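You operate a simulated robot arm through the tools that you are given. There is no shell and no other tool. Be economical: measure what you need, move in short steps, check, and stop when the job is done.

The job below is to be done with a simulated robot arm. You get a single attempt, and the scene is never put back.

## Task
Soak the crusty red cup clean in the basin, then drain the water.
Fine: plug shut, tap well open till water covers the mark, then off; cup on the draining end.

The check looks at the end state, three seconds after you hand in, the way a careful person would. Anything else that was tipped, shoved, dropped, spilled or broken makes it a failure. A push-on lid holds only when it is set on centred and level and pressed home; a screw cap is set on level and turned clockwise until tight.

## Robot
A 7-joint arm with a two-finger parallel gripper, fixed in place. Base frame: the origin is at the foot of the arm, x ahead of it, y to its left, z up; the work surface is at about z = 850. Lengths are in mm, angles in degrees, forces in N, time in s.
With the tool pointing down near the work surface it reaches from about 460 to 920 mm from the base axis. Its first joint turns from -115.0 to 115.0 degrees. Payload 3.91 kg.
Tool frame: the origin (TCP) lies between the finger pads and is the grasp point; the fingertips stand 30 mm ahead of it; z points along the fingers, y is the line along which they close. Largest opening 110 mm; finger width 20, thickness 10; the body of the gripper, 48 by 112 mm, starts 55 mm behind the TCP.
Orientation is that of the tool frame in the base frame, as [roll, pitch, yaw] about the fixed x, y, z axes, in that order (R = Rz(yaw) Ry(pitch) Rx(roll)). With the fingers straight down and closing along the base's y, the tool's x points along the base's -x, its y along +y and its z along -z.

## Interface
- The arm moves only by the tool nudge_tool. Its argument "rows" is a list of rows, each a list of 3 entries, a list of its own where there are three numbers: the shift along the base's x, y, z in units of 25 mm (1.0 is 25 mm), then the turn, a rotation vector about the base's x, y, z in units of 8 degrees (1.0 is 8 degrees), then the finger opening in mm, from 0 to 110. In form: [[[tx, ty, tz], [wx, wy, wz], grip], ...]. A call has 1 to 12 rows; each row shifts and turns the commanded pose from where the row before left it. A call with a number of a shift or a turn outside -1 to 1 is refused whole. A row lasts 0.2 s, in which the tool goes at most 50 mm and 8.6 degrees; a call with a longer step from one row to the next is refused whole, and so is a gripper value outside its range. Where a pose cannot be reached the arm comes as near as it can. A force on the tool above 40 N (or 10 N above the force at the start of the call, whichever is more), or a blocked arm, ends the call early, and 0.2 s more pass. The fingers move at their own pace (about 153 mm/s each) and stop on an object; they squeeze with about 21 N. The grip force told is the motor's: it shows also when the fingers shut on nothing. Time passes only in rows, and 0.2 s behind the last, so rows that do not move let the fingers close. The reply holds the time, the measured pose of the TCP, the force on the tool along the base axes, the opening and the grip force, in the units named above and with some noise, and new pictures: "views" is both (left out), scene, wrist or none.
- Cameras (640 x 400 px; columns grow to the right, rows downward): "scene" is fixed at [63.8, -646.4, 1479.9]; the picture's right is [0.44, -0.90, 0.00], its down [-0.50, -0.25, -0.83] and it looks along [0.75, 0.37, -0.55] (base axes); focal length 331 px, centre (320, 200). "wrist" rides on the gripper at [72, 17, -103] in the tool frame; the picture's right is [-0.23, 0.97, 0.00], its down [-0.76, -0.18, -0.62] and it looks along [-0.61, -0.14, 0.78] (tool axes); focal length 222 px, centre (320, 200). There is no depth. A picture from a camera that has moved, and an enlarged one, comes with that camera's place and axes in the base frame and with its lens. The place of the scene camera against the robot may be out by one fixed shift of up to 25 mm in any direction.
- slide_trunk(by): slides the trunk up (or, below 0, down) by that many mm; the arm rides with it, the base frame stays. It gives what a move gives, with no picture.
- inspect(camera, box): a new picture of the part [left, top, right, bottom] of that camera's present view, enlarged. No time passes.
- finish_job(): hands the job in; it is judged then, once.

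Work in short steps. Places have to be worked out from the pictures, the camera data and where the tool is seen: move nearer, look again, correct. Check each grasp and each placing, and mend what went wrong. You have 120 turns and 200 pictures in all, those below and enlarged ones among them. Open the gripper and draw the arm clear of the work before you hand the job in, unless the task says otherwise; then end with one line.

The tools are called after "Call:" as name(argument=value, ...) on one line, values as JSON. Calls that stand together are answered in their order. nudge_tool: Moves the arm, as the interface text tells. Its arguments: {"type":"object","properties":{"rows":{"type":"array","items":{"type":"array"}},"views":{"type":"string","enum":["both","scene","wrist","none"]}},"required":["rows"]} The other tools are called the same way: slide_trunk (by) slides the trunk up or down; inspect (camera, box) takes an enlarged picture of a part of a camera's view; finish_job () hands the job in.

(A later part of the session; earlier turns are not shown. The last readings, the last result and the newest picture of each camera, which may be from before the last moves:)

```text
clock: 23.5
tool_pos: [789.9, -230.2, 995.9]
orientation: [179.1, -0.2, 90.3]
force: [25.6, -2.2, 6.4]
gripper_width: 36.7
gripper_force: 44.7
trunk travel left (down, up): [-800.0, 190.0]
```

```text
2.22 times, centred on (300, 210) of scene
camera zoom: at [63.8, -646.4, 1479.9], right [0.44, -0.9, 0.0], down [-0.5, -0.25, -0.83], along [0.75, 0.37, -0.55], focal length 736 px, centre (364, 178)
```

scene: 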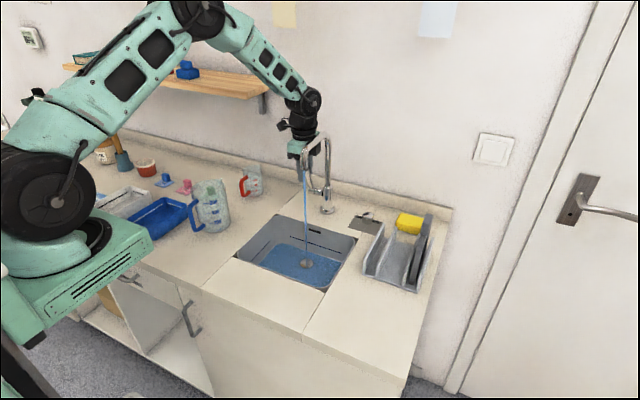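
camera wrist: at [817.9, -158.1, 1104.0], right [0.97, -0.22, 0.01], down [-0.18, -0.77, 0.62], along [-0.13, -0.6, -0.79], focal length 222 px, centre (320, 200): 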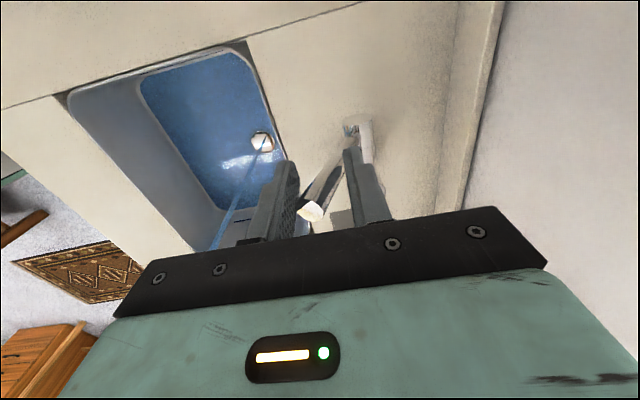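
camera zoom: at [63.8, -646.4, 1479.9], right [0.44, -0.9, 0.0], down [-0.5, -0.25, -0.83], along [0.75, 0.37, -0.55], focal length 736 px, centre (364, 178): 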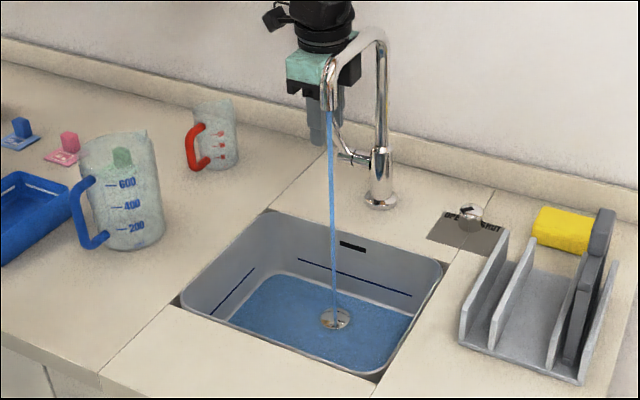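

Lever seems at its stop. I wait 2 s and check whether the level rises.

Call:
nudge_tool(rows=[[[0.2, 0, 0], [0, 0, 0], 34], [[0, 0, 0], [0, 0, 0], 34], [[0, 0, 0], [0, 0, 0], 34], [[0, 0, 0], [0, 0, 0], 34], [[0, 0, 0], [0, 0, 0], 34], [[0, 0, 0], [0, 0, 0], 34], [[0, 0, 0], [0, 0, 0], 34], [[0, 0, 0], [0, 0, 0], 34], [[0, 0, 0], [0, 0, 0], 34], [[0, 0, 0], [0, 0, 0], 34]], views="none")

Call:
inspect(camera="scene", box=[220, 120, 380, 300])

```text
clock: 25.7
tool_pos: [791.2, -231.1, 997.0]
orientation: [179.5, -0.3, 90.2]
force: [3.4, -7.6, 29.2]
gripper_width: 36.4
gripper_force: 44.9
trunk travel left (down, up): [-800.0, 190.0]
```

```text
2.22 times, centred on (300, 210) of scene
camera zoom: at [63.8, -646.4, 1479.9], right [0.44, -0.9, 0.0], down [-0.5, -0.25, -0.83], along [0.75, 0.37, -0.55], focal length 736 px, centre (364, 178)
```

zoom: 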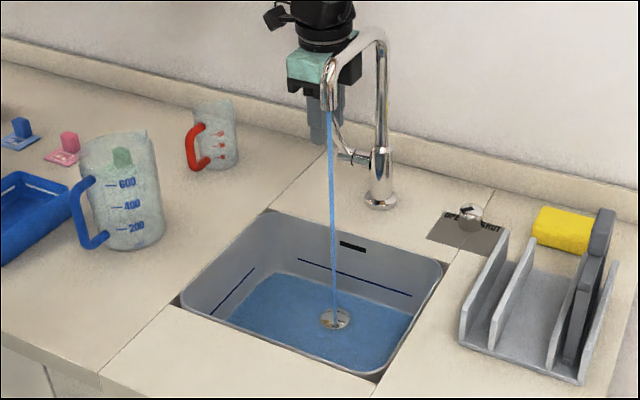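

Little difference; wait another 2.4 s and compare in detail.

Call:
nudge_tool(rows=[[[0, 0, 0], [0, 0, 0], 34], [[0, 0, 0], [0, 0, 0], 34], [[0, 0, 0], [0, 0, 0], 34], [[0, 0, 0], [0, 0, 0], 34], [[0, 0, 0], [0, 0, 0], 34], [[0, 0, 0], [0, 0, 0], 34], [[0, 0, 0], [0, 0, 0], 34], [[0, 0, 0], [0, 0, 0], 34], [[0, 0, 0], [0, 0, 0], 34], [[0, 0, 0], [0, 0, 0], 34], [[0, 0, 0], [0, 0, 0], 34], [[0, 0, 0], [0, 0, 0], 34]], views="none")

Call:
inspect(camera="scene", box=[230, 200, 370, 300])

```text
clock: 28.3
tool_pos: [791.4, -229.3, 995.9]
orientation: [179.4, -0.2, 90.3]
force: [5.5, -8.8, 30.0]
gripper_width: 35.9
gripper_force: 44.9
trunk travel left (down, up): [-800.0, 190.0]
```

```text
4.00 times, centred on (300, 250) of scene
camera zoom: at [63.8, -646.4, 1479.9], right [0.44, -0.9, 0.0], down [-0.5, -0.25, -0.83], along [0.75, 0.37, -0.55], focal length 1325 px, centre (400, 0)
```

zoom: 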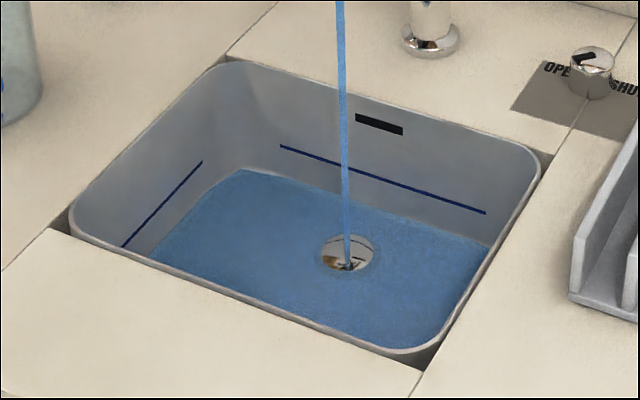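

Level is rising (~2 mm/s). Keep filling.

Call:
nudge_tool(rows=[[[0, 0, 0], [0, 0, 0], 34], [[0, 0, 0], [0, 0, 0], 34], [[0, 0, 0], [0, 0, 0], 34], [[0, 0, 0], [0, 0, 0], 34], [[0, 0, 0], [0, 0, 0], 34], [[0, 0, 0], [0, 0, 0], 34], [[0, 0, 0], [0, 0, 0], 34], [[0, 0, 0], [0, 0, 0], 34], [[0, 0, 0], [0, 0, 0], 34], [[0, 0, 0], [0, 0, 0], 34], [[0, 0, 0], [0, 0, 0], 34], [[0, 0, 0], [0, 0, 0], 34]], views="none")

Call:
nudge_tool(rows=[[[0, 0, 0], [0, 0, 0], 34], [[0, 0, 0], [0, 0, 0], 34], [[0, 0, 0], [0, 0, 0], 34], [[0, 0, 0], [0, 0, 0], 34], [[0, 0, 0], [0, 0, 0], 34], [[0, 0, 0], [0, 0, 0], 34], [[0, 0, 0], [0, 0, 0], 34], [[0, 0, 0], [0, 0, 0], 34], [[0, 0, 0], [0, 0, 0], 34], [[0, 0, 0], [0, 0, 0], 34], [[0, 0, 0], [0, 0, 0], 34], [[0, 0, 0], [0, 0, 0], 34]], views="none")

Call:
inspect(camera="scene", box=[230, 200, 370, 300])

```text
clock: 30.9
tool_pos: [790.7, -230.1, 997.6]
orientation: [179.4, -0.3, 90.2]
force: [7.6, -9.8, 30.2]
gripper_width: 35.8
gripper_force: 45.1
trunk travel left (down, up): [-800.0, 190.0]
```

```text
clock: 33.5
tool_pos: [791.5, -230.2, 997.0]
orientation: [179.3, -0.2, 90.2]
force: [8.1, -9.4, 30.5]
gripper_width: 35.7
gripper_force: 45.1
trunk travel left (down, up): [-800.0, 190.0]
```

```text
4.00 times, centred on (300, 250) of scene
camera zoom: at [63.8, -646.4, 1479.9], right [0.44, -0.9, 0.0], down [-0.5, -0.25, -0.83], along [0.75, 0.37, -0.55], focal length 1325 px, centre (400, 0)
```

zoom: 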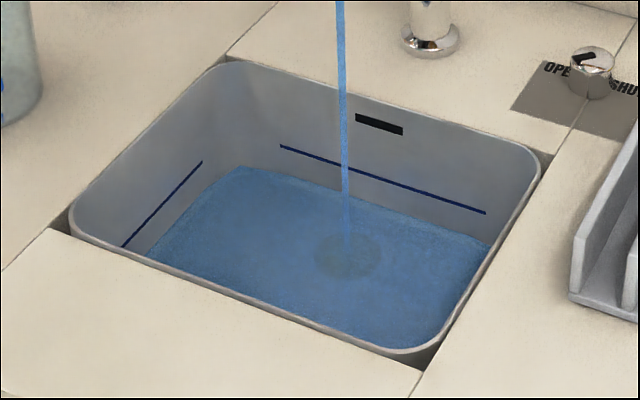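

Filling slows; I try opening the lever further by loosening the grip and pulling with the rear finger lower.

Call:
nudge_tool(rows=[[[0, 0, 0], [0, 0, 0], 50], [[-0.3, 0, -0.4], [0, 0, 0], 50], [[-0.5, 0, -0.3], [0, 0, 0], 50], [[-0.5, 0, -0.2], [0, 0, 0], 50]], views="both")

```text
clock: 34.5
tool_pos: [756.4, -230.0, 969.4]
orientation: [-179.9, -0.4, 90.3]
force: [-3.1, 3.3, 3.8]
gripper_width: 54.4
gripper_force: 4.5
trunk travel left (down, up): [-800.0, 190.0]
camera wrist: at [773.7, -158.0, 1072.5], right [0.97, -0.22, 0.0], down [-0.17, -0.77, 0.62], along [-0.14, -0.6, -0.79], focal length 222 px, centre (320, 200)
```

scene: 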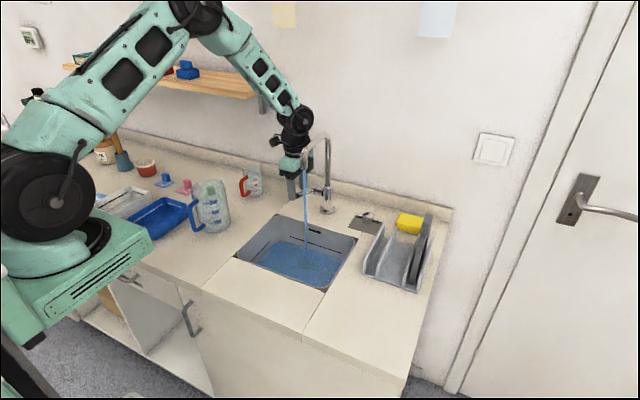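
wrist: 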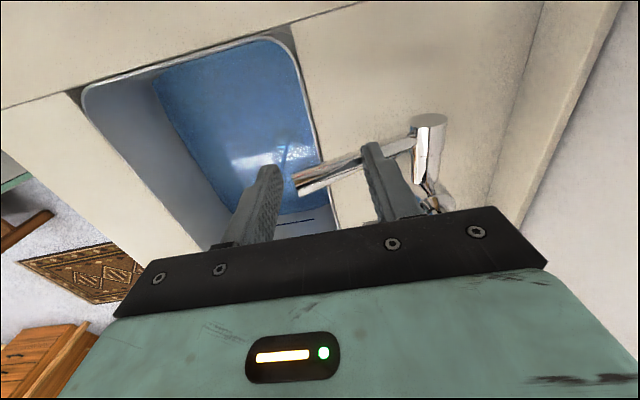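

Flow is stronger with the lever well over. I wait a bit and watch the level.

Call:
nudge_tool(rows=[[[0, 0, 0], [0, 0, 0], 56], [[0, 0, 0], [0, 0, 0], 56], [[0, 0, 0], [0, 0, 0], 56], [[0, 0, 0], [0, 0, 0], 56], [[0, 0, 0], [0, 0, 0], 56], [[0, 0, 0], [0, 0, 0], 56], [[0, 0, 0], [0, 0, 0], 56], [[0, 0, 0], [0, 0, 0], 56], [[0, 0, 0], [0, 0, 0], 56], [[0, 0, 0], [0, 0, 0], 56], [[0, 0, 0], [0, 0, 0], 56], [[0, 0, 0], [0, 0, 0], 56]], views="none")

Call:
inspect(camera="scene", box=[230, 200, 370, 300])

```text
clock: 37.1
tool_pos: [758.7, -230.6, 969.4]
orientation: [179.7, -0.4, 90.2]
force: [-5.0, -1.0, 2.1]
gripper_width: 58.5
gripper_force: 2.3
trunk travel left (down, up): [-800.0, 190.0]
```

```text
4.00 times, centred on (300, 250) of scene
camera zoom: at [63.8, -646.4, 1479.9], right [0.44, -0.9, 0.0], down [-0.5, -0.25, -0.83], along [0.75, 0.37, -0.55], focal length 1325 px, centre (400, 0)
```

zoom: 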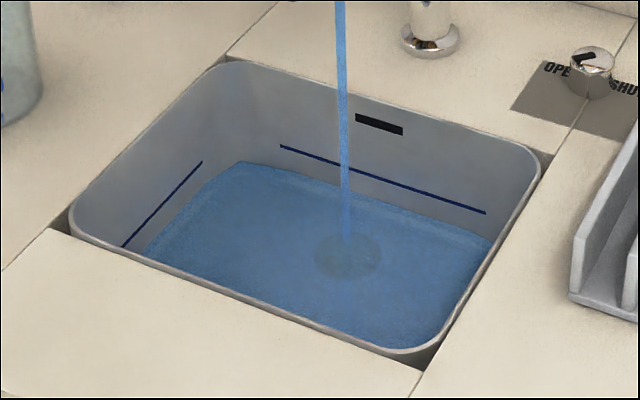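

Rising ~1 mm/s. I pull the lever a little more, then wait on.

Call:
nudge_tool(rows=[[[-0.4, 0, -0.3], [0, 0, 0], 64], [[-0.3, 0, -0.2], [0, 0, 0], 64], [[0, 0, 0], [0, 0, 0], 64], [[0, 0, 0], [0, 0, 0], 64], [[0, 0, 0], [0, 0, 0], 64], [[0, 0, 0], [0, 0, 0], 64], [[0, 0, 0], [0, 0, 0], 64], [[0, 0, 0], [0, 0, 0], 64], [[0, 0, 0], [0, 0, 0], 64], [[0, 0, 0], [0, 0, 0], 64], [[0, 0, 0], [0, 0, 0], 64], [[0, 0, 0], [0, 0, 0], 64]], views="wrist")

Call:
nudge_tool(rows=[[[0, 0, 0], [0, 0, 0], 64], [[0, 0, 0], [0, 0, 0], 64], [[0, 0, 0], [0, 0, 0], 64], [[0, 0, 0], [0, 0, 0], 64], [[0, 0, 0], [0, 0, 0], 64], [[0, 0, 0], [0, 0, 0], 64], [[0, 0, 0], [0, 0, 0], 64], [[0, 0, 0], [0, 0, 0], 64], [[0, 0, 0], [0, 0, 0], 64], [[0, 0, 0], [0, 0, 0], 64], [[0, 0, 0], [0, 0, 0], 64], [[0, 0, 0], [0, 0, 0], 64]], views="none")

Call:
inspect(camera="scene", box=[230, 200, 370, 300])

```text
clock: 37.8
tool_pos: [750.4, -230.6, 965.2]
orientation: [178.2, -0.1, 90.2]
force: [6.2, 1.8, 15.6]
gripper_width: 68.0
gripper_force: 3.5
trunk travel left (down, up): [-800.0, 190.0]
stopped in row 3: the force on the tool passed its limit (the readings are from after the stop); the commanded pose is now the measured one
camera wrist: at [764.4, -157.5, 1069.9], right [0.97, -0.22, 0.03], down [-0.19, -0.76, 0.62], along [-0.11, -0.61, -0.79], focal length 222 px, centre (320, 200)
```

wrist: 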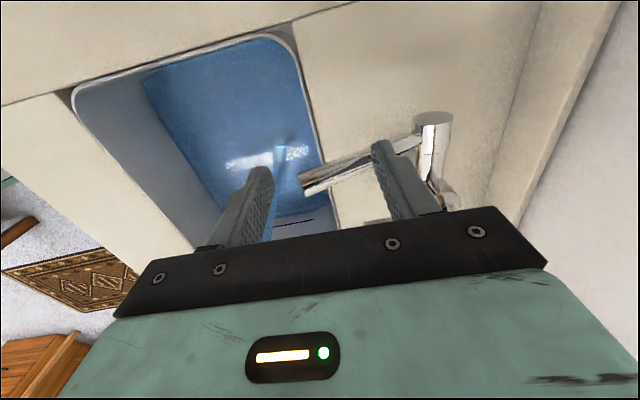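

```text
clock: 40.4
tool_pos: [748.8, -229.5, 965.4]
orientation: [178.3, -0.2, 90.3]
force: [11.3, 2.3, 30.4]
gripper_width: 70.1
gripper_force: 6.7
trunk travel left (down, up): [-800.0, 190.0]
```

```text
4.00 times, centred on (300, 250) of scene
camera zoom: at [63.8, -646.4, 1479.9], right [0.44, -0.9, 0.0], down [-0.5, -0.25, -0.83], along [0.75, 0.37, -0.55], focal length 1325 px, centre (400, 0)
```

zoom: 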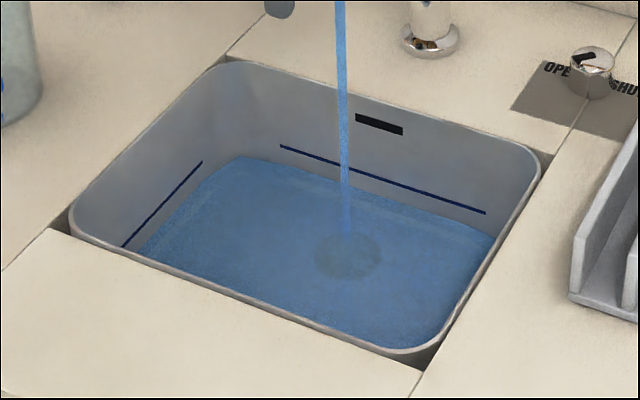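

Lever is at its stop; level keeps rising ~1.2 mm/s. Relax contact and wait about 10 s more.

Call:
nudge_tool(rows=[[[0.1, 0, 0.1], [0, 0, 0], 74], [[0, 0, 0], [0, 0, 0], 74], [[0, 0, 0], [0, 0, 0], 74], [[0, 0, 0], [0, 0, 0], 74], [[0, 0, 0], [0, 0, 0], 74], [[0, 0, 0], [0, 0, 0], 74], [[0, 0, 0], [0, 0, 0], 74], [[0, 0, 0], [0, 0, 0], 74], [[0, 0, 0], [0, 0, 0], 74], [[0, 0, 0], [0, 0, 0], 74], [[0, 0, 0], [0, 0, 0], 74], [[0, 0, 0], [0, 0, 0], 74]], views="none")

Call:
nudge_tool(rows=[[[0, 0, 0], [0, 0, 0], 74], [[0, 0, 0], [0, 0, 0], 74], [[0, 0, 0], [0, 0, 0], 74], [[0, 0, 0], [0, 0, 0], 74], [[0, 0, 0], [0, 0, 0], 74], [[0, 0, 0], [0, 0, 0], 74], [[0, 0, 0], [0, 0, 0], 74], [[0, 0, 0], [0, 0, 0], 74], [[0, 0, 0], [0, 0, 0], 74], [[0, 0, 0], [0, 0, 0], 74], [[0, 0, 0], [0, 0, 0], 74], [[0, 0, 0], [0, 0, 0], 74]], views="none")

Call:
nudge_tool(rows=[[[0, 0, 0], [0, 0, 0], 74], [[0, 0, 0], [0, 0, 0], 74], [[0, 0, 0], [0, 0, 0], 74], [[0, 0, 0], [0, 0, 0], 74], [[0, 0, 0], [0, 0, 0], 74], [[0, 0, 0], [0, 0, 0], 74], [[0, 0, 0], [0, 0, 0], 74], [[0, 0, 0], [0, 0, 0], 74], [[0, 0, 0], [0, 0, 0], 74], [[0, 0, 0], [0, 0, 0], 74], [[0, 0, 0], [0, 0, 0], 74], [[0, 0, 0], [0, 0, 0], 74]], views="none")

Call:
inspect(camera="scene", box=[230, 200, 370, 300])

```text
clock: 43.0
tool_pos: [750.8, -228.9, 966.4]
orientation: [178.5, -0.1, 90.3]
force: [-0.2, -0.3, 0.5]
gripper_width: 73.9
gripper_force: 0.1
trunk travel left (down, up): [-800.0, 190.0]
```

```text
clock: 45.6
tool_pos: [750.8, -228.8, 966.1]
orientation: [178.5, -0.1, 90.3]
force: [0.4, -1.7, 0.5]
gripper_width: 73.9
gripper_force: 0.1
trunk travel left (down, up): [-800.0, 190.0]
```

```text
clock: 48.2
tool_pos: [751.1, -230.4, 966.0]
orientation: [178.6, -0.1, 90.2]
force: [-0.4, -0.5, -0.6]
gripper_width: 74.3
gripper_force: 0.1
trunk travel left (down, up): [-800.0, 190.0]
```

```text
4.00 times, centred on (300, 250) of scene
camera zoom: at [63.8, -646.4, 1479.9], right [0.44, -0.9, 0.0], down [-0.5, -0.25, -0.83], along [0.75, 0.37, -0.55], focal length 1325 px, centre (400, 0)
```

zoom: 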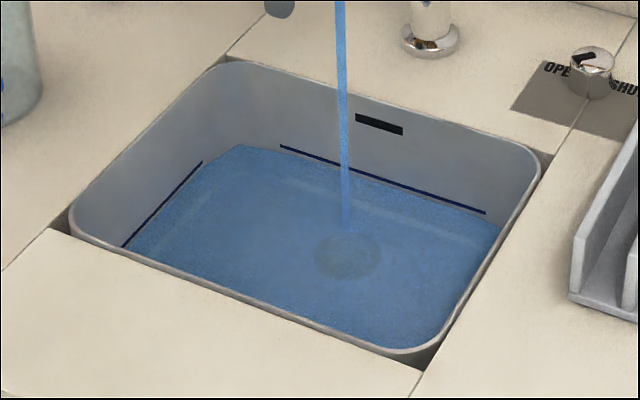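

Water is just reaching the mark. About 5 s more for margin.

Call:
nudge_tool(rows=[[[0, 0, 0], [0, 0, 0], 74], [[0, 0, 0], [0, 0, 0], 74], [[0, 0, 0], [0, 0, 0], 74], [[0, 0, 0], [0, 0, 0], 74], [[0, 0, 0], [0, 0, 0], 74], [[0, 0, 0], [0, 0, 0], 74], [[0, 0, 0], [0, 0, 0], 74], [[0, 0, 0], [0, 0, 0], 74], [[0, 0, 0], [0, 0, 0], 74], [[0, 0, 0], [0, 0, 0], 74], [[0, 0, 0], [0, 0, 0], 74], [[0, 0, 0], [0, 0, 0], 74]], views="none")

Call:
nudge_tool(rows=[[[0, 0, 0], [0, 0, 0], 74], [[0, 0, 0], [0, 0, 0], 74], [[0, 0, 0], [0, 0, 0], 74], [[0, 0, 0], [0, 0, 0], 74], [[0, 0, 0], [0, 0, 0], 74], [[0, 0, 0], [0, 0, 0], 74], [[0, 0, 0], [0, 0, 0], 74], [[0, 0, 0], [0, 0, 0], 74], [[0, 0, 0], [0, 0, 0], 74], [[0, 0, 0], [0, 0, 0], 74], [[0, 0, 0], [0, 0, 0], 74], [[0, 0, 0], [0, 0, 0], 74]], views="both")

Call:
inspect(camera="scene", box=[230, 200, 370, 300])

```text
clock: 50.8
tool_pos: [750.2, -230.2, 966.5]
orientation: [178.5, -0.1, 90.3]
force: [-0.3, -0.1, -0.4]
gripper_width: 74.5
gripper_force: 0.0
trunk travel left (down, up): [-800.0, 190.0]
```

```text
clock: 53.4
tool_pos: [752.1, -230.7, 966.7]
orientation: [178.5, -0.1, 90.2]
force: [0.2, -0.3, 0.4]
gripper_width: 74.0
gripper_force: 0.1
trunk travel left (down, up): [-800.0, 190.0]
camera wrist: at [765.4, -157.9, 1069.9], right [0.97, -0.22, 0.02], down [-0.19, -0.76, 0.62], along [-0.12, -0.61, -0.79], focal length 222 px, centre (320, 200)
```

scene: 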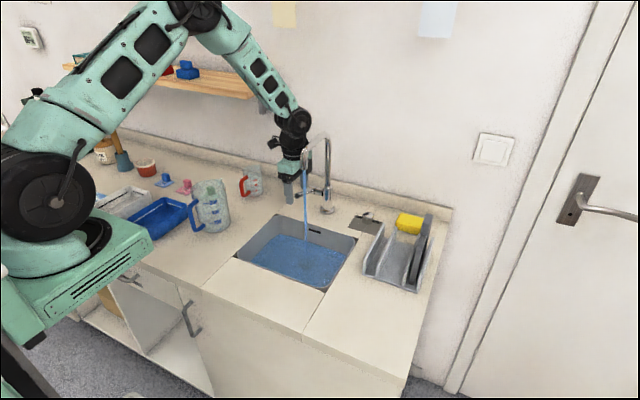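
wrist: 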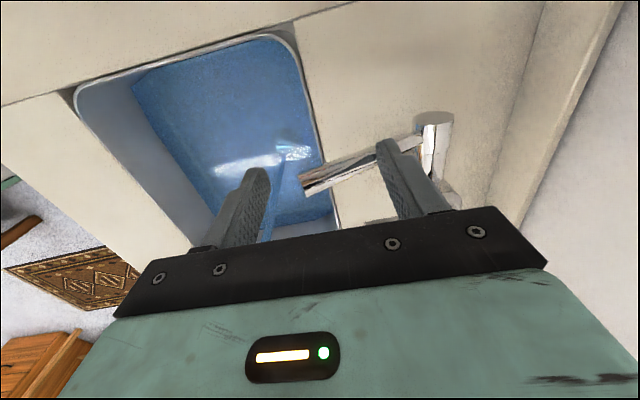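

```text
4.00 times, centred on (300, 250) of scene
camera zoom: at [63.8, -646.4, 1479.9], right [0.44, -0.9, 0.0], down [-0.5, -0.25, -0.83], along [0.75, 0.37, -0.55], focal length 1325 px, centre (400, 0)
```

zoom: 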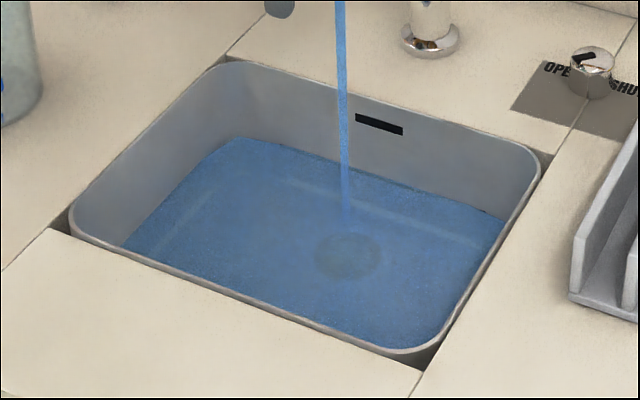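

Mark is well covered. I push the lever back upright with the front finger, moving away from the robot and narrowing the fingers gradually.

Call:
nudge_tool(rows=[[[0.8, 0, 0], [0, 0, 0], 74], [[0.8, 0, 0], [0, 0, 0], 74], [[0.7, 0, 0.2], [0, 0, 0], 70], [[0.6, 0, 0.2], [0, 0, 0], 64], [[0.6, 0, 0.2], [0, 0, 0], 58]], views="both")

```text
clock: 54.0
tool_pos: [774.1, -231.5, 962.8]
orientation: [-179.8, -0.5, 90.0]
force: [-28.5, 0.5, 10.3]
gripper_width: 88.4
gripper_force: 13.6
trunk travel left (down, up): [-800.0, 190.0]
stopped in row 2: the force on the tool passed its limit (the readings are from after the stop); the commanded pose is now the measured one
camera wrist: at [791.9, -159.3, 1066.0], right [0.97, -0.23, -0.01], down [-0.18, -0.77, 0.62], along [-0.14, -0.6, -0.79], focal length 222 px, centre (320, 200)
```

scene: 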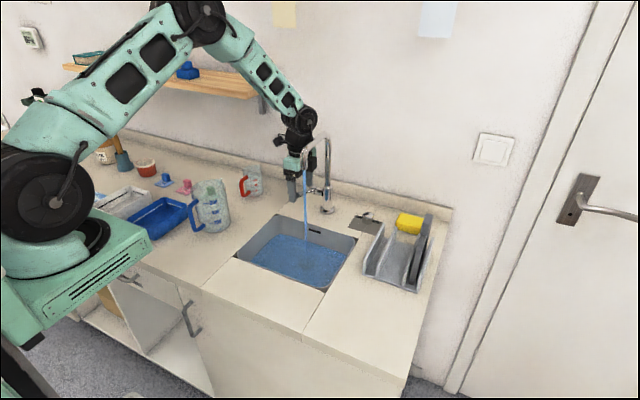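
wrist: 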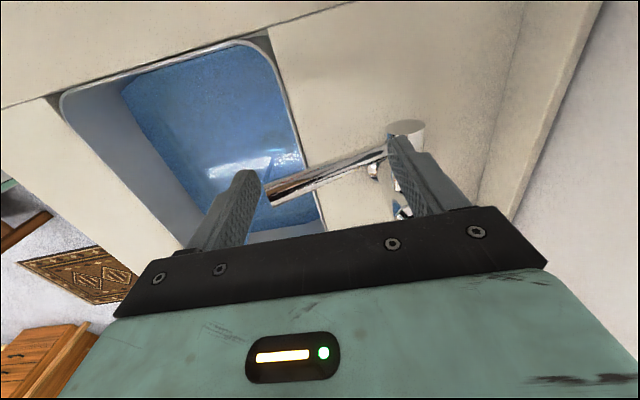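

Pushing jams against the nearly horizontal rod. Better: grip the rod from its sides and lift it. I rise clear, move to +y, and start turning the tool back to yaw 180.

Call:
nudge_tool(rows=[[[-0.2, 0, 0.3], [0, 0, 0], 90], [[0, 0.2, 1], [0, 0, 0], 90], [[0, 0.4, 1], [0, 0, 0], 90], [[0, 0.4, 1], [0, 0, 0], 80], [[0, 0.5, 1], [0, 0, 1], 60], [[0, 0.5, 0.8], [0, 0, 1], 50], [[0, 0, 0], [0, 0, 1], 50], [[0, 0, 0], [0, 0, 1], 50], [[0, 0, 0], [0, 0, 1], 50], [[0, 0, 0], [0, 0, 1], 50], [[0, 0, 0], [0, 0, 1], 50], [[0, 0, 0], [0, 0, 1], 50]], views="none")

Call:
nudge_tool(rows=[[[0, 0, 0], [0, 0, 1], 50], [[0, 0, 0], [0, 0, 1], 50], [[0, 0, 0], [0, 0, 1], 50], [[0, 0, -0.5], [-1, 0, 0.2], 50], [[0, 0, -0.8], [-1, 0, 0], 50], [[0, 0, -0.8], [-1, 0, 0], 50], [[0, 0, -0.8], [-0.5, 0, 0], 50]], views="both")

```text
clock: 56.6
tool_pos: [775.1, -180.7, 1090.6]
orientation: [179.6, -0.3, 154.1]
force: [0.3, 0.1, 0.0]
gripper_width: 50.2
gripper_force: 0.2
trunk travel left (down, up): [-800.0, 190.0]
```

```text
clock: 58.2
tool_pos: [772.2, -204.9, 1025.5]
orientation: [-151.9, 0.8, 177.6]
force: [0.9, -0.5, -0.4]
gripper_width: 49.8
gripper_force: 0.0
trunk travel left (down, up): [-800.0, 190.0]
camera wrist: at [702.1, -138.5, 1107.8], right [0.27, 0.85, -0.46], down [0.76, 0.11, 0.64], along [0.59, -0.52, -0.62], focal length 222 px, centre (320, 200)
```

scene: 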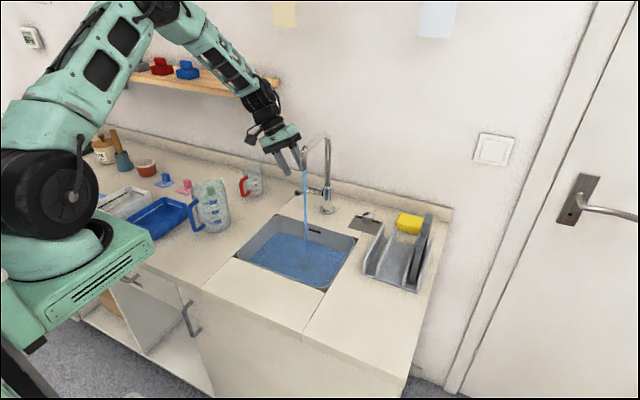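
wrist: 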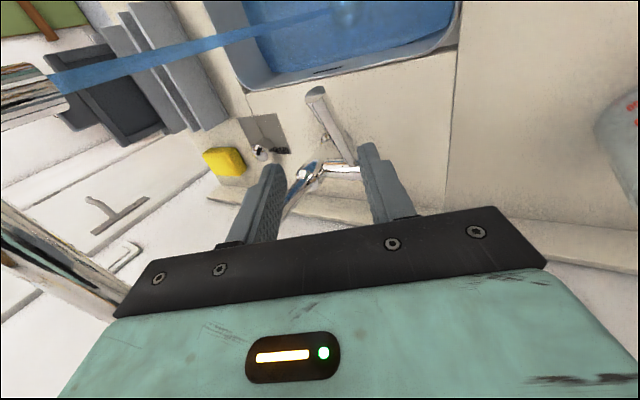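

Rod tip is seen at about (737,-237,954). I align with it and move in along the tilted finger direction to straddle it near the tip.

Call:
nudge_tool(rows=[[[-0.6, 0.36, 0], [0, 0, 0], 50], [[0, -0.4, -0.77], [0, 0, 0], 50], [[0, -0.41, -0.77], [0, 0, 0], 50], [[0, -0.41, -0.77], [0, 0, 0], 50], [[0, -0.41, -0.77], [0, 0, 0], 50]], views="wrist")

Call:
inspect(camera="scene", box=[230, 120, 370, 300])

```text
clock: 59.3
tool_pos: [770.5, -199.4, 959.5]
orientation: [-152.7, 1.3, -179.6]
force: [4.4, 20.7, 26.9]
gripper_width: 47.2
gripper_force: 0.1
trunk travel left (down, up): [-800.0, 190.0]
stopped in row 5: the force on the tool passed its limit (the readings are from after the stop); the commanded pose is now the measured one
camera wrist: at [696.8, -138.0, 1043.2], right [0.23, 0.87, -0.44], down [0.75, 0.13, 0.65], along [0.62, -0.48, -0.62], focal length 222 px, centre (320, 200)
```

wrist: 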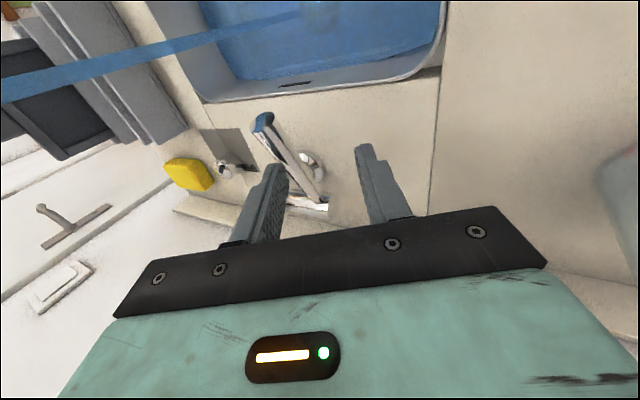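

```text
2.22 times, centred on (300, 210) of scene
camera zoom: at [63.8, -646.4, 1479.9], right [0.44, -0.9, 0.0], down [-0.5, -0.25, -0.83], along [0.75, 0.37, -0.55], focal length 736 px, centre (364, 178)
```

zoom: 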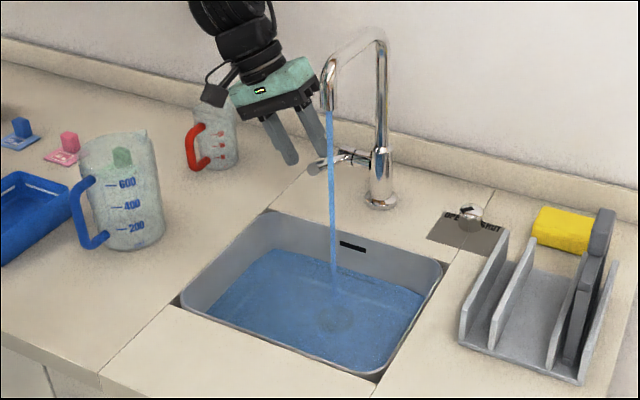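

The arm had not been where commanded (lag), so the -y finger landed on the rod. Back off upward and re-settle before a careful approach.

Call:
nudge_tool(rows=[[[0, 0, 1], [0, 0, 0], 60], [[0, 0, 1], [0, 0, 0], 60], [[0, 0, 0], [0, 0, 0], 60]], views="none")

```text
clock: 60.1
tool_pos: [766.6, -201.9, 1005.2]
orientation: [-152.6, 0.5, -179.8]
force: [0.4, 1.0, 0.4]
gripper_width: 60.1
gripper_force: 0.0
trunk travel left (down, up): [-800.0, 190.0]
```

Now aligned closely: shift (-12,-6) then go in along the finger axis.

Call:
nudge_tool(rows=[[[-0.48, -0.24, 0], [0, 0, 0], 60], [[0, 0, 0], [0, 0, 0], 60], [[0, -0.4, -0.76], [0, 0, 0], 60], [[0, -0.4, -0.76], [0, 0, 0], 60]], views="wrist")

```text
clock: 61.1
tool_pos: [752.8, -227.7, 968.5]
orientation: [-152.8, 0.6, -179.7]
force: [-0.2, -0.3, -0.6]
gripper_width: 59.9
gripper_force: 0.1
trunk travel left (down, up): [-800.0, 190.0]
camera wrist: at [681.0, -165.8, 1050.7], right [0.23, 0.87, -0.44], down [0.75, 0.13, 0.64], along [0.62, -0.48, -0.62], focal length 222 px, centre (320, 200)
```

wrist: 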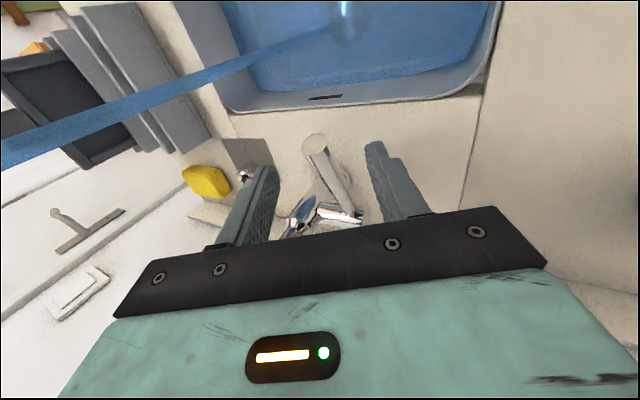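

Rod is between the fingers; go in 20 mm more and close firmly.

Call:
nudge_tool(rows=[[[0, -0.35, -0.7], [0, 0, 0], 60], [[0, 0, 0], [0, 0, 0], 5], [[0, 0, 0], [0, 0, 0], 5], [[0, 0, 0], [0, 0, 0], 5]], views="wrist")

```text
clock: 62.1
tool_pos: [755.7, -234.4, 950.2]
orientation: [-152.8, 0.6, -179.5]
force: [0.1, 13.6, -2.3]
gripper_width: 18.1
gripper_force: 45.0
trunk travel left (down, up): [-800.0, 190.0]
camera wrist: at [681.9, -173.4, 1032.4], right [0.23, 0.87, -0.44], down [0.75, 0.13, 0.64], along [0.62, -0.48, -0.62], focal length 222 px, centre (320, 200)
```

wrist: 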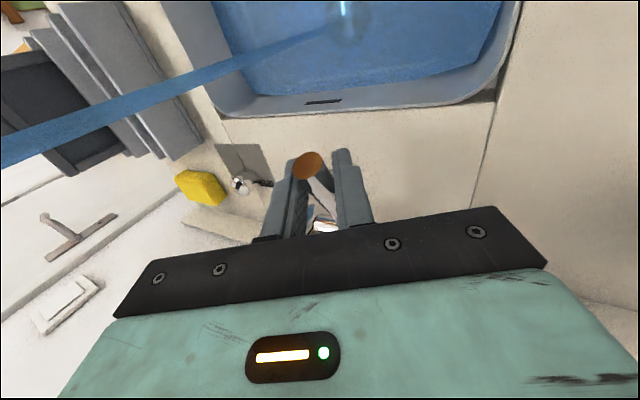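

Gripped (18 mm). I lift it along its arc toward upright.

Call:
nudge_tool(rows=[[[0.15, 0.04, 0.33], [0, 0, 0], 5], [[0.14, 0.04, 0.33], [0, 0, 0], 5], [[0.42, 0, 0.58], [0, 0, 0], 5], [[0.54, 0, 0.48], [0, 0, 0], 5]], views="both")

```text
clock: 63.1
tool_pos: [786.3, -238.4, 999.5]
orientation: [-152.5, 0.7, 179.9]
force: [-16.0, 0.6, 3.7]
gripper_width: 20.5
gripper_force: 44.9
trunk travel left (down, up): [-800.0, 190.0]
camera wrist: at [713.2, -175.9, 1081.7], right [0.23, 0.86, -0.45], down [0.75, 0.13, 0.64], along [0.61, -0.49, -0.62], focal length 222 px, centre (320, 200)
```

scene: 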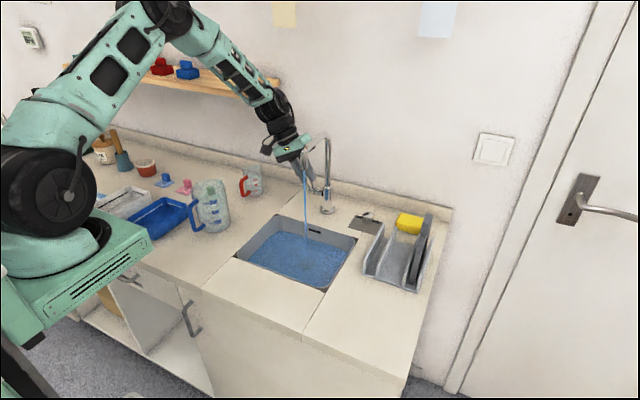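
wrist: 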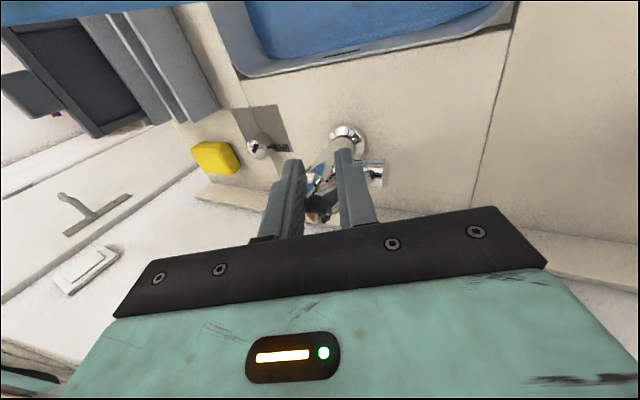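

The lever follows. Continue to upright.

Call:
nudge_tool(rows=[[[0.6, 0, 0.28], [0, 0, 0], 5], [[0.6, 0, 0.15], [0, 0, 0], 5], [[0.5, 0, 0.05], [0, 0, 0], 5]], views="both")

```text
clock: 63.9
tool_pos: [819.5, -234.3, 1007.7]
orientation: [-152.7, -0.5, 179.5]
force: [-23.1, 5.7, 9.6]
gripper_width: 4.7
gripper_force: 0.1
trunk travel left (down, up): [-800.0, 190.0]
stopped in row 3: the force on the tool passed its limit (the readings are from after the stop); the commanded pose is now the measured one
camera wrist: at [748.1, -171.1, 1091.4], right [0.23, 0.86, -0.45], down [0.77, 0.12, 0.63], along [0.6, -0.49, -0.64], focal length 222 px, centre (320, 200)
```

scene: 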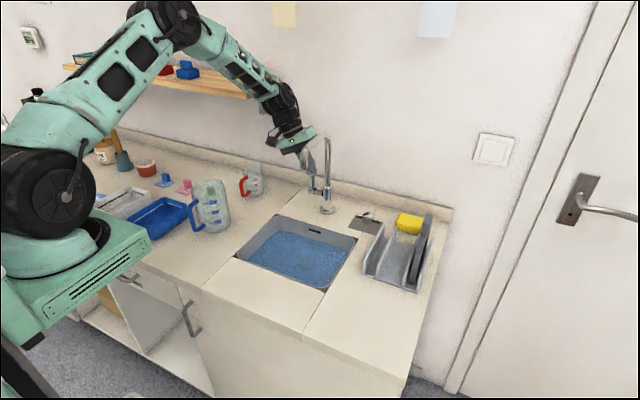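
wrist: 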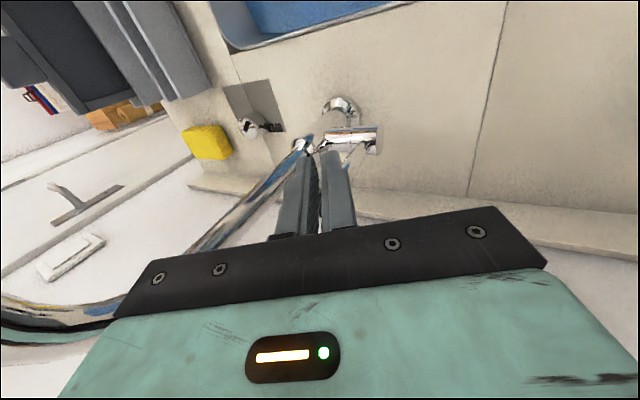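

The fingers slid off but are pushing the rod from the front; the stream looks stopped. Check.

Call:
inspect(camera="scene", box=[230, 120, 370, 300])

Call:
inspect(camera="scene", box=[290, 125, 350, 225])

```text
2.22 times, centred on (300, 210) of scene
camera zoom: at [63.8, -646.4, 1479.9], right [0.44, -0.9, 0.0], down [-0.5, -0.25, -0.83], along [0.75, 0.37, -0.55], focal length 736 px, centre (364, 178)
```

zoom: 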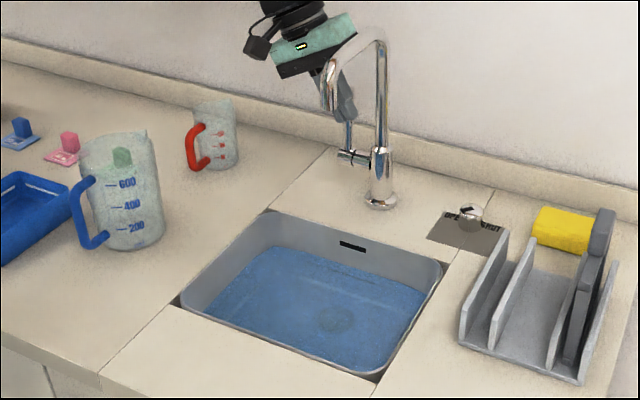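

```text
4.00 times, centred on (320, 175) of scene
camera zoom: at [63.8, -646.4, 1479.9], right [0.44, -0.9, 0.0], down [-0.5, -0.25, -0.83], along [0.75, 0.37, -0.55], focal length 1325 px, centre (320, 300)
```

zoom: 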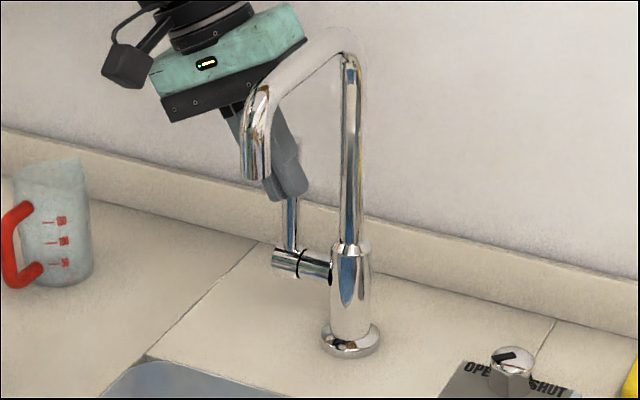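

Tap is off with the lever upright and the spout dry. Retreat from the tap, straighten the tool, and move toward the red cup at about (760,436).

Call:
nudge_tool(rows=[[[-1, 0.3, 0.3], [0, 0, 0], 20], [[-1, 0.5, 1], [0, 0, 0], 40], [[-1, 1, 1], [1, 0, 0], 60], [[-1, 1, 1], [1, 0, 0], 80], [[-1, 1, 1], [1, 0, 0], 100], [[-1, 1, 0.5], [0.4, 0, 0], 110], [[-1, 1, 0], [0, 0, 0], 110], [[-1, 1, 0], [0, 0, 0], 110], [[0, 1, 0], [0, 0, 0], 110], [[0, 1, 0], [0, 0, 0], 110], [[0, 1, 0], [0, 0, 0], 110], [[0, 1, 0], [0, 0, 0], 110]], views="none")

Call:
nudge_tool(rows=[[[0, 1, 0], [0, 0, 0], 110], [[0, 1, 0], [0, 0, 0], 110], [[0, 1, 0], [0, 0, 0], 110], [[0, 1, 0], [0, 0, 0], 110], [[0, 1, 0], [0, 0, 0], 110], [[0, 1, 0], [0, 0, 0], 110], [[0, 1, 0], [0, 0, 0], 110], [[0, 1, 0], [0, 0, 0], 110], [[0, 1, 0], [0, 0, 0], 110], [[0, 1, 0], [0, 0, 0], 110], [[0, 1, 0], [0, 0, 0], 110], [[0, 1, 0], [0, 0, 0], 110]], views="both")

Call:
inspect(camera="scene", box=[230, 200, 370, 300])

```text
clock: 66.5
tool_pos: [622.6, 35.6, 1125.1]
orientation: [-179.9, -0.2, 180.0]
force: [-0.2, 0.4, 0.5]
gripper_width: 110.0
gripper_force: 0.1
trunk travel left (down, up): [-800.0, 190.0]
```

```text
clock: 69.1
tool_pos: [622.6, 335.5, 1124.0]
orientation: [-179.9, -0.3, 179.9]
force: [0.5, -0.1, 0.1]
gripper_width: 109.8
gripper_force: 0.1
trunk travel left (down, up): [-800.0, 190.0]
camera wrist: at [551.0, 353.1, 1228.2], right [0.23, 0.97, 0.0], down [0.77, -0.18, 0.62], along [0.6, -0.14, -0.79], focal length 222 px, centre (320, 200)
```

scene: 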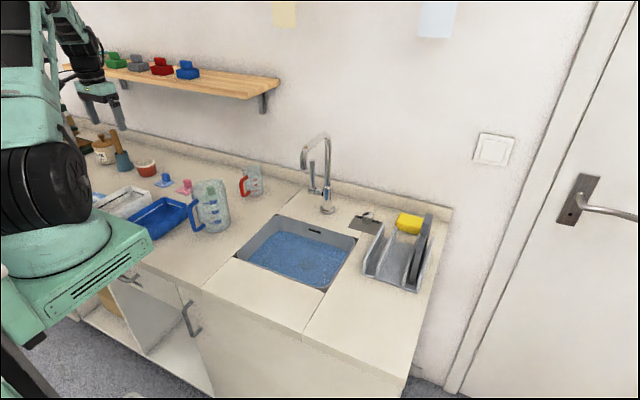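
wrist: 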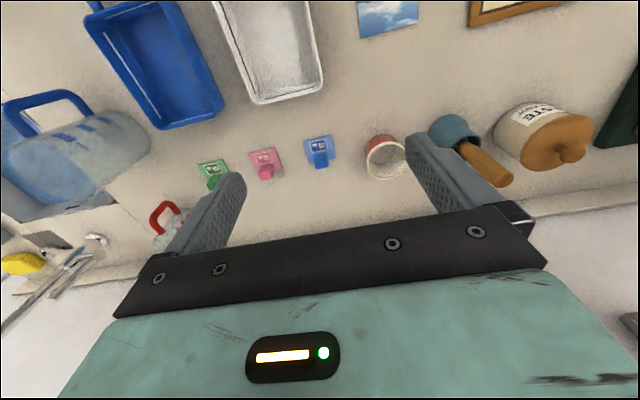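

```text
4.00 times, centred on (300, 250) of scene
camera zoom: at [63.8, -646.4, 1479.9], right [0.44, -0.9, 0.0], down [-0.5, -0.25, -0.83], along [0.75, 0.37, -0.55], focal length 1325 px, centre (400, 0)
```

zoom: 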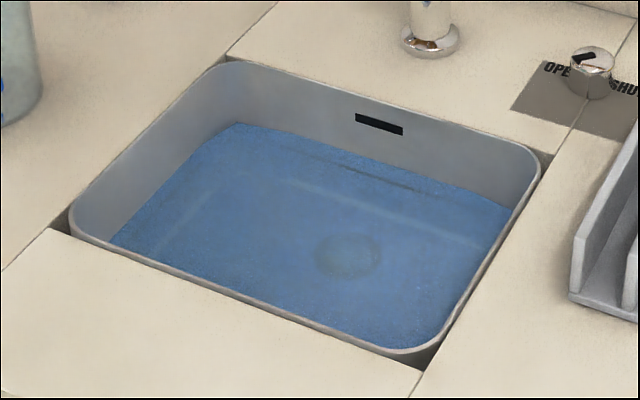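

The basin holds water ~20 mm above the mark. Now enlarge the cup.

Call:
inspect(camera="wrist", box=[330, 110, 450, 200])

Call:
inspect(camera="scene", box=[80, 120, 200, 200])

```text
4.44 times, centred on (390, 155) of wrist
camera zoom: at [551.0, 353.1, 1228.2], right [0.23, 0.97, 0.0], down [0.77, -0.18, 0.62], along [0.6, -0.14, -0.79], focal length 987 px, centre (9, 400)
```

zoom: 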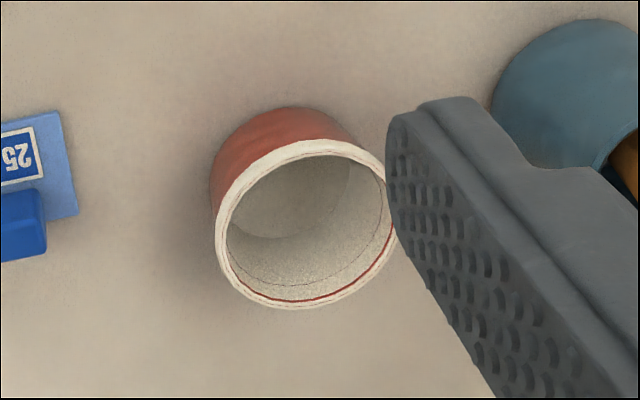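

```text
5.00 times, centred on (140, 160) of scene
camera zoom: at [63.8, -646.4, 1479.9], right [0.44, -0.9, 0.0], down [-0.5, -0.25, -0.83], along [0.75, 0.37, -0.55], focal length 1656 px, centre (1220, 400)
```

zoom: 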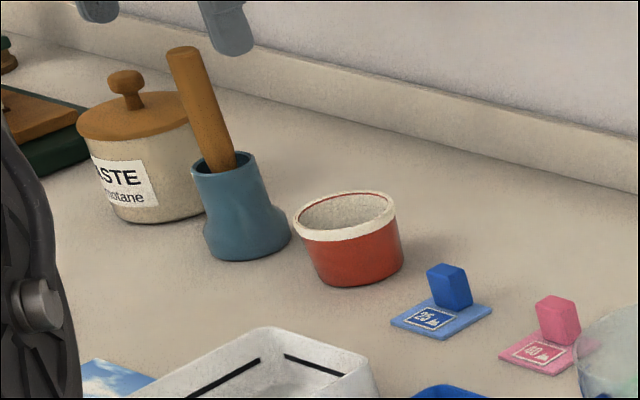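

The cup (≈75 mm wide) is near (742,420); the mortar stands close on its +y side, so I'll grip along x with the camera on the -y side (yaw +90). Rotate and move above it at height.

Call:
nudge_tool(rows=[[[0.4, 0.28, 0], [0, 0, 0.94], 110], [[0.4, 0.28, 0], [0, 0, 0.94], 110], [[0.4, 0.28, 0], [0, 0, 0.94], 110], [[0.4, 0.28, 0], [0, 0, 0.94], 110], [[0.4, 0.28, 0], [0, 0, 0.94], 110], [[0.4, 0.28, 0], [0, 0, 0.94], 110], [[0.4, 0.28, 0], [0, 0, 0.94], 110], [[0.4, 0.28, 0], [0, 0, 0.94], 110], [[0.4, 0.28, 0], [0, 0, 0.94], 110], [[0.4, 0.28, 0], [0, 0, 0.94], 110], [[0.4, 0.28, 0], [0, 0, 0.94], 110], [[0.4, 0.28, 0], [0, 0, 0.94], 110]], views="both")

```text
clock: 71.7
tool_pos: [715.0, 392.9, 1121.0]
orientation: [180.0, -0.6, -94.3]
force: [-0.8, 0.4, -0.3]
gripper_width: 109.9
gripper_force: 0.1
out of reach, approached as far as the arm can: row 10, 11, 12
trunk travel left (down, up): [-800.0, 190.0]
stopped in row 12: the force on the tool passed its limit (the readings are from after the stop); the commanded pose is now the measured one
camera wrist: at [693.4, 322.7, 1225.4], right [-0.95, 0.3, 0.0], down [0.24, 0.75, 0.62], along [0.19, 0.59, -0.79], focal length 222 px, centre (320, 200)
```

scene: 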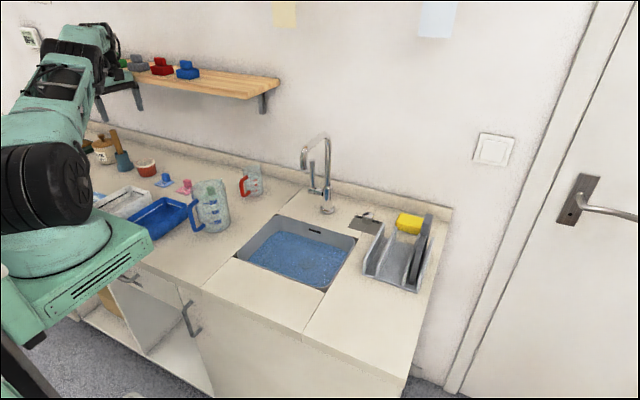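
wrist: 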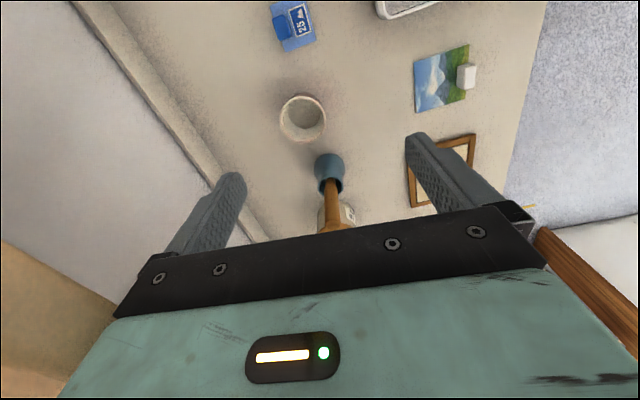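

The turn stopped at yaw -94 (wrist limit), which suffices. The cup is at about (749,416). Step over it and descend partway.

Call:
nudge_tool(rows=[[[0.34, 0.23, -0.5], [0, 0, 0], 110], [[0.34, 0.23, -1], [0, 0, 0], 110], [[0.34, 0.23, -1], [0, 0, 0], 110], [[0.34, 0.23, -1], [0, 0, 0], 110], [[0, 0, -1], [0, 0, 0], 110]], views="both")

```text
clock: 72.9
tool_pos: [726.0, 392.1, 1006.6]
orientation: [179.9, -0.5, -94.6]
force: [0.7, 0.5, 0.4]
gripper_width: 109.9
gripper_force: 0.0
out of reach, approached as far as the arm can: row 1, 2, 3, 4
trunk travel left (down, up): [-800.0, 190.0]
camera wrist: at [704.5, 322.1, 1110.2], right [-0.95, 0.3, 0.0], down [0.24, 0.75, 0.62], along [0.19, 0.59, -0.79], focal length 222 px, centre (320, 200)
```

scene: 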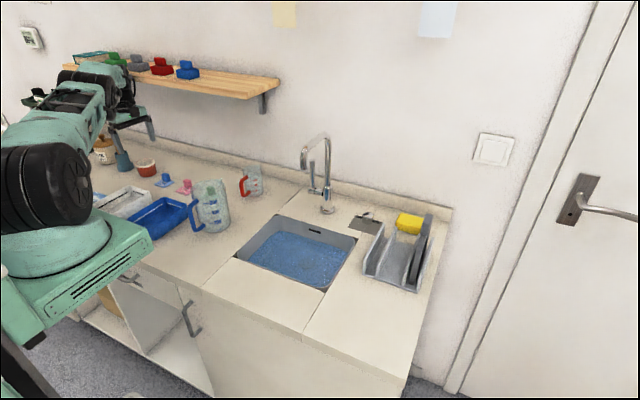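
wrist: 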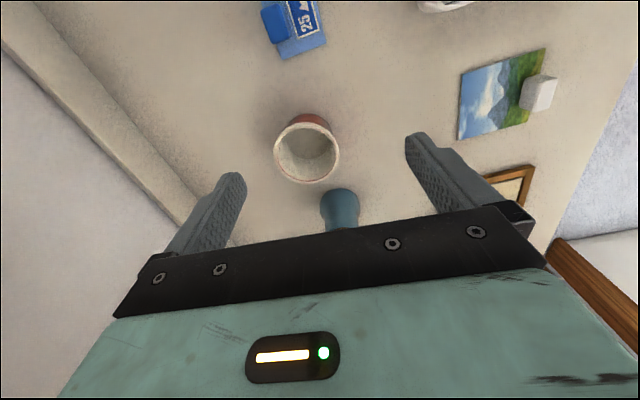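

The wrist turn limits reach. I back the yaw off by ~14° and step toward (747,413).

Call:
nudge_tool(rows=[[[0, 0, 0], [0, 0, -0.9], 110], [[0.3, 0.3, 0], [0, 0, -0.9], 110], [[0.3, 0.3, 0], [0, 0, 0], 110], [[0.24, 0.24, 0], [0, 0, 0], 110], [[0, 0, 0], [0, 0, 0], 110]], views="wrist")

```text
clock: 74.1
tool_pos: [727.0, 393.0, 1007.6]
orientation: [179.9, -0.4, -108.9]
force: [-0.7, -0.1, -0.1]
gripper_width: 110.0
gripper_force: 0.1
out of reach, approached as far as the arm can: row 2, 3, 4
trunk travel left (down, up): [-800.0, 190.0]
camera wrist: at [689.0, 331.4, 1110.4], right [-0.85, 0.53, 0.0], down [0.42, 0.67, 0.62], along [0.33, 0.52, -0.79], focal length 222 px, centre (320, 200)
```

wrist: 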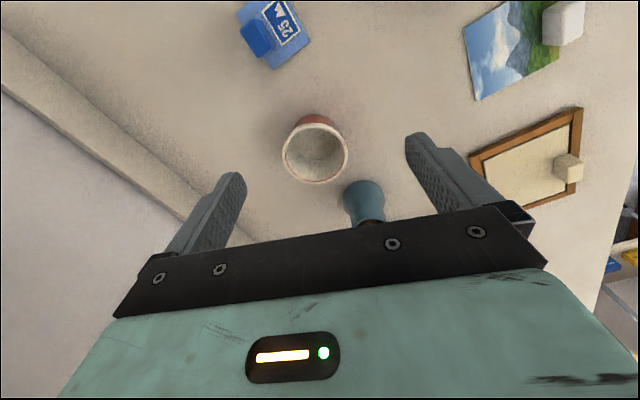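

Yaw isn't the limit; reach may be better lower down (the knob was reached at r≈930, z≈890). Descend to z≈955 and try again.

Call:
nudge_tool(rows=[[[0, 0, -1], [0, 0, 0], 110], [[0, 0, -1], [0, 0, 0], 110], [[0.3, 0.3, 0], [0, 0, 0], 110], [[0.3, 0.3, 0], [0, 0, 0], 110]], views="none")

```text
clock: 75.1
tool_pos: [724.5, 390.7, 958.3]
orientation: [179.9, -0.5, -108.7]
force: [0.9, -1.0, -0.1]
gripper_width: 109.9
gripper_force: 0.0
out of reach, approached as far as the arm can: row 2, 3, 4
trunk travel left (down, up): [-800.0, 190.0]
```

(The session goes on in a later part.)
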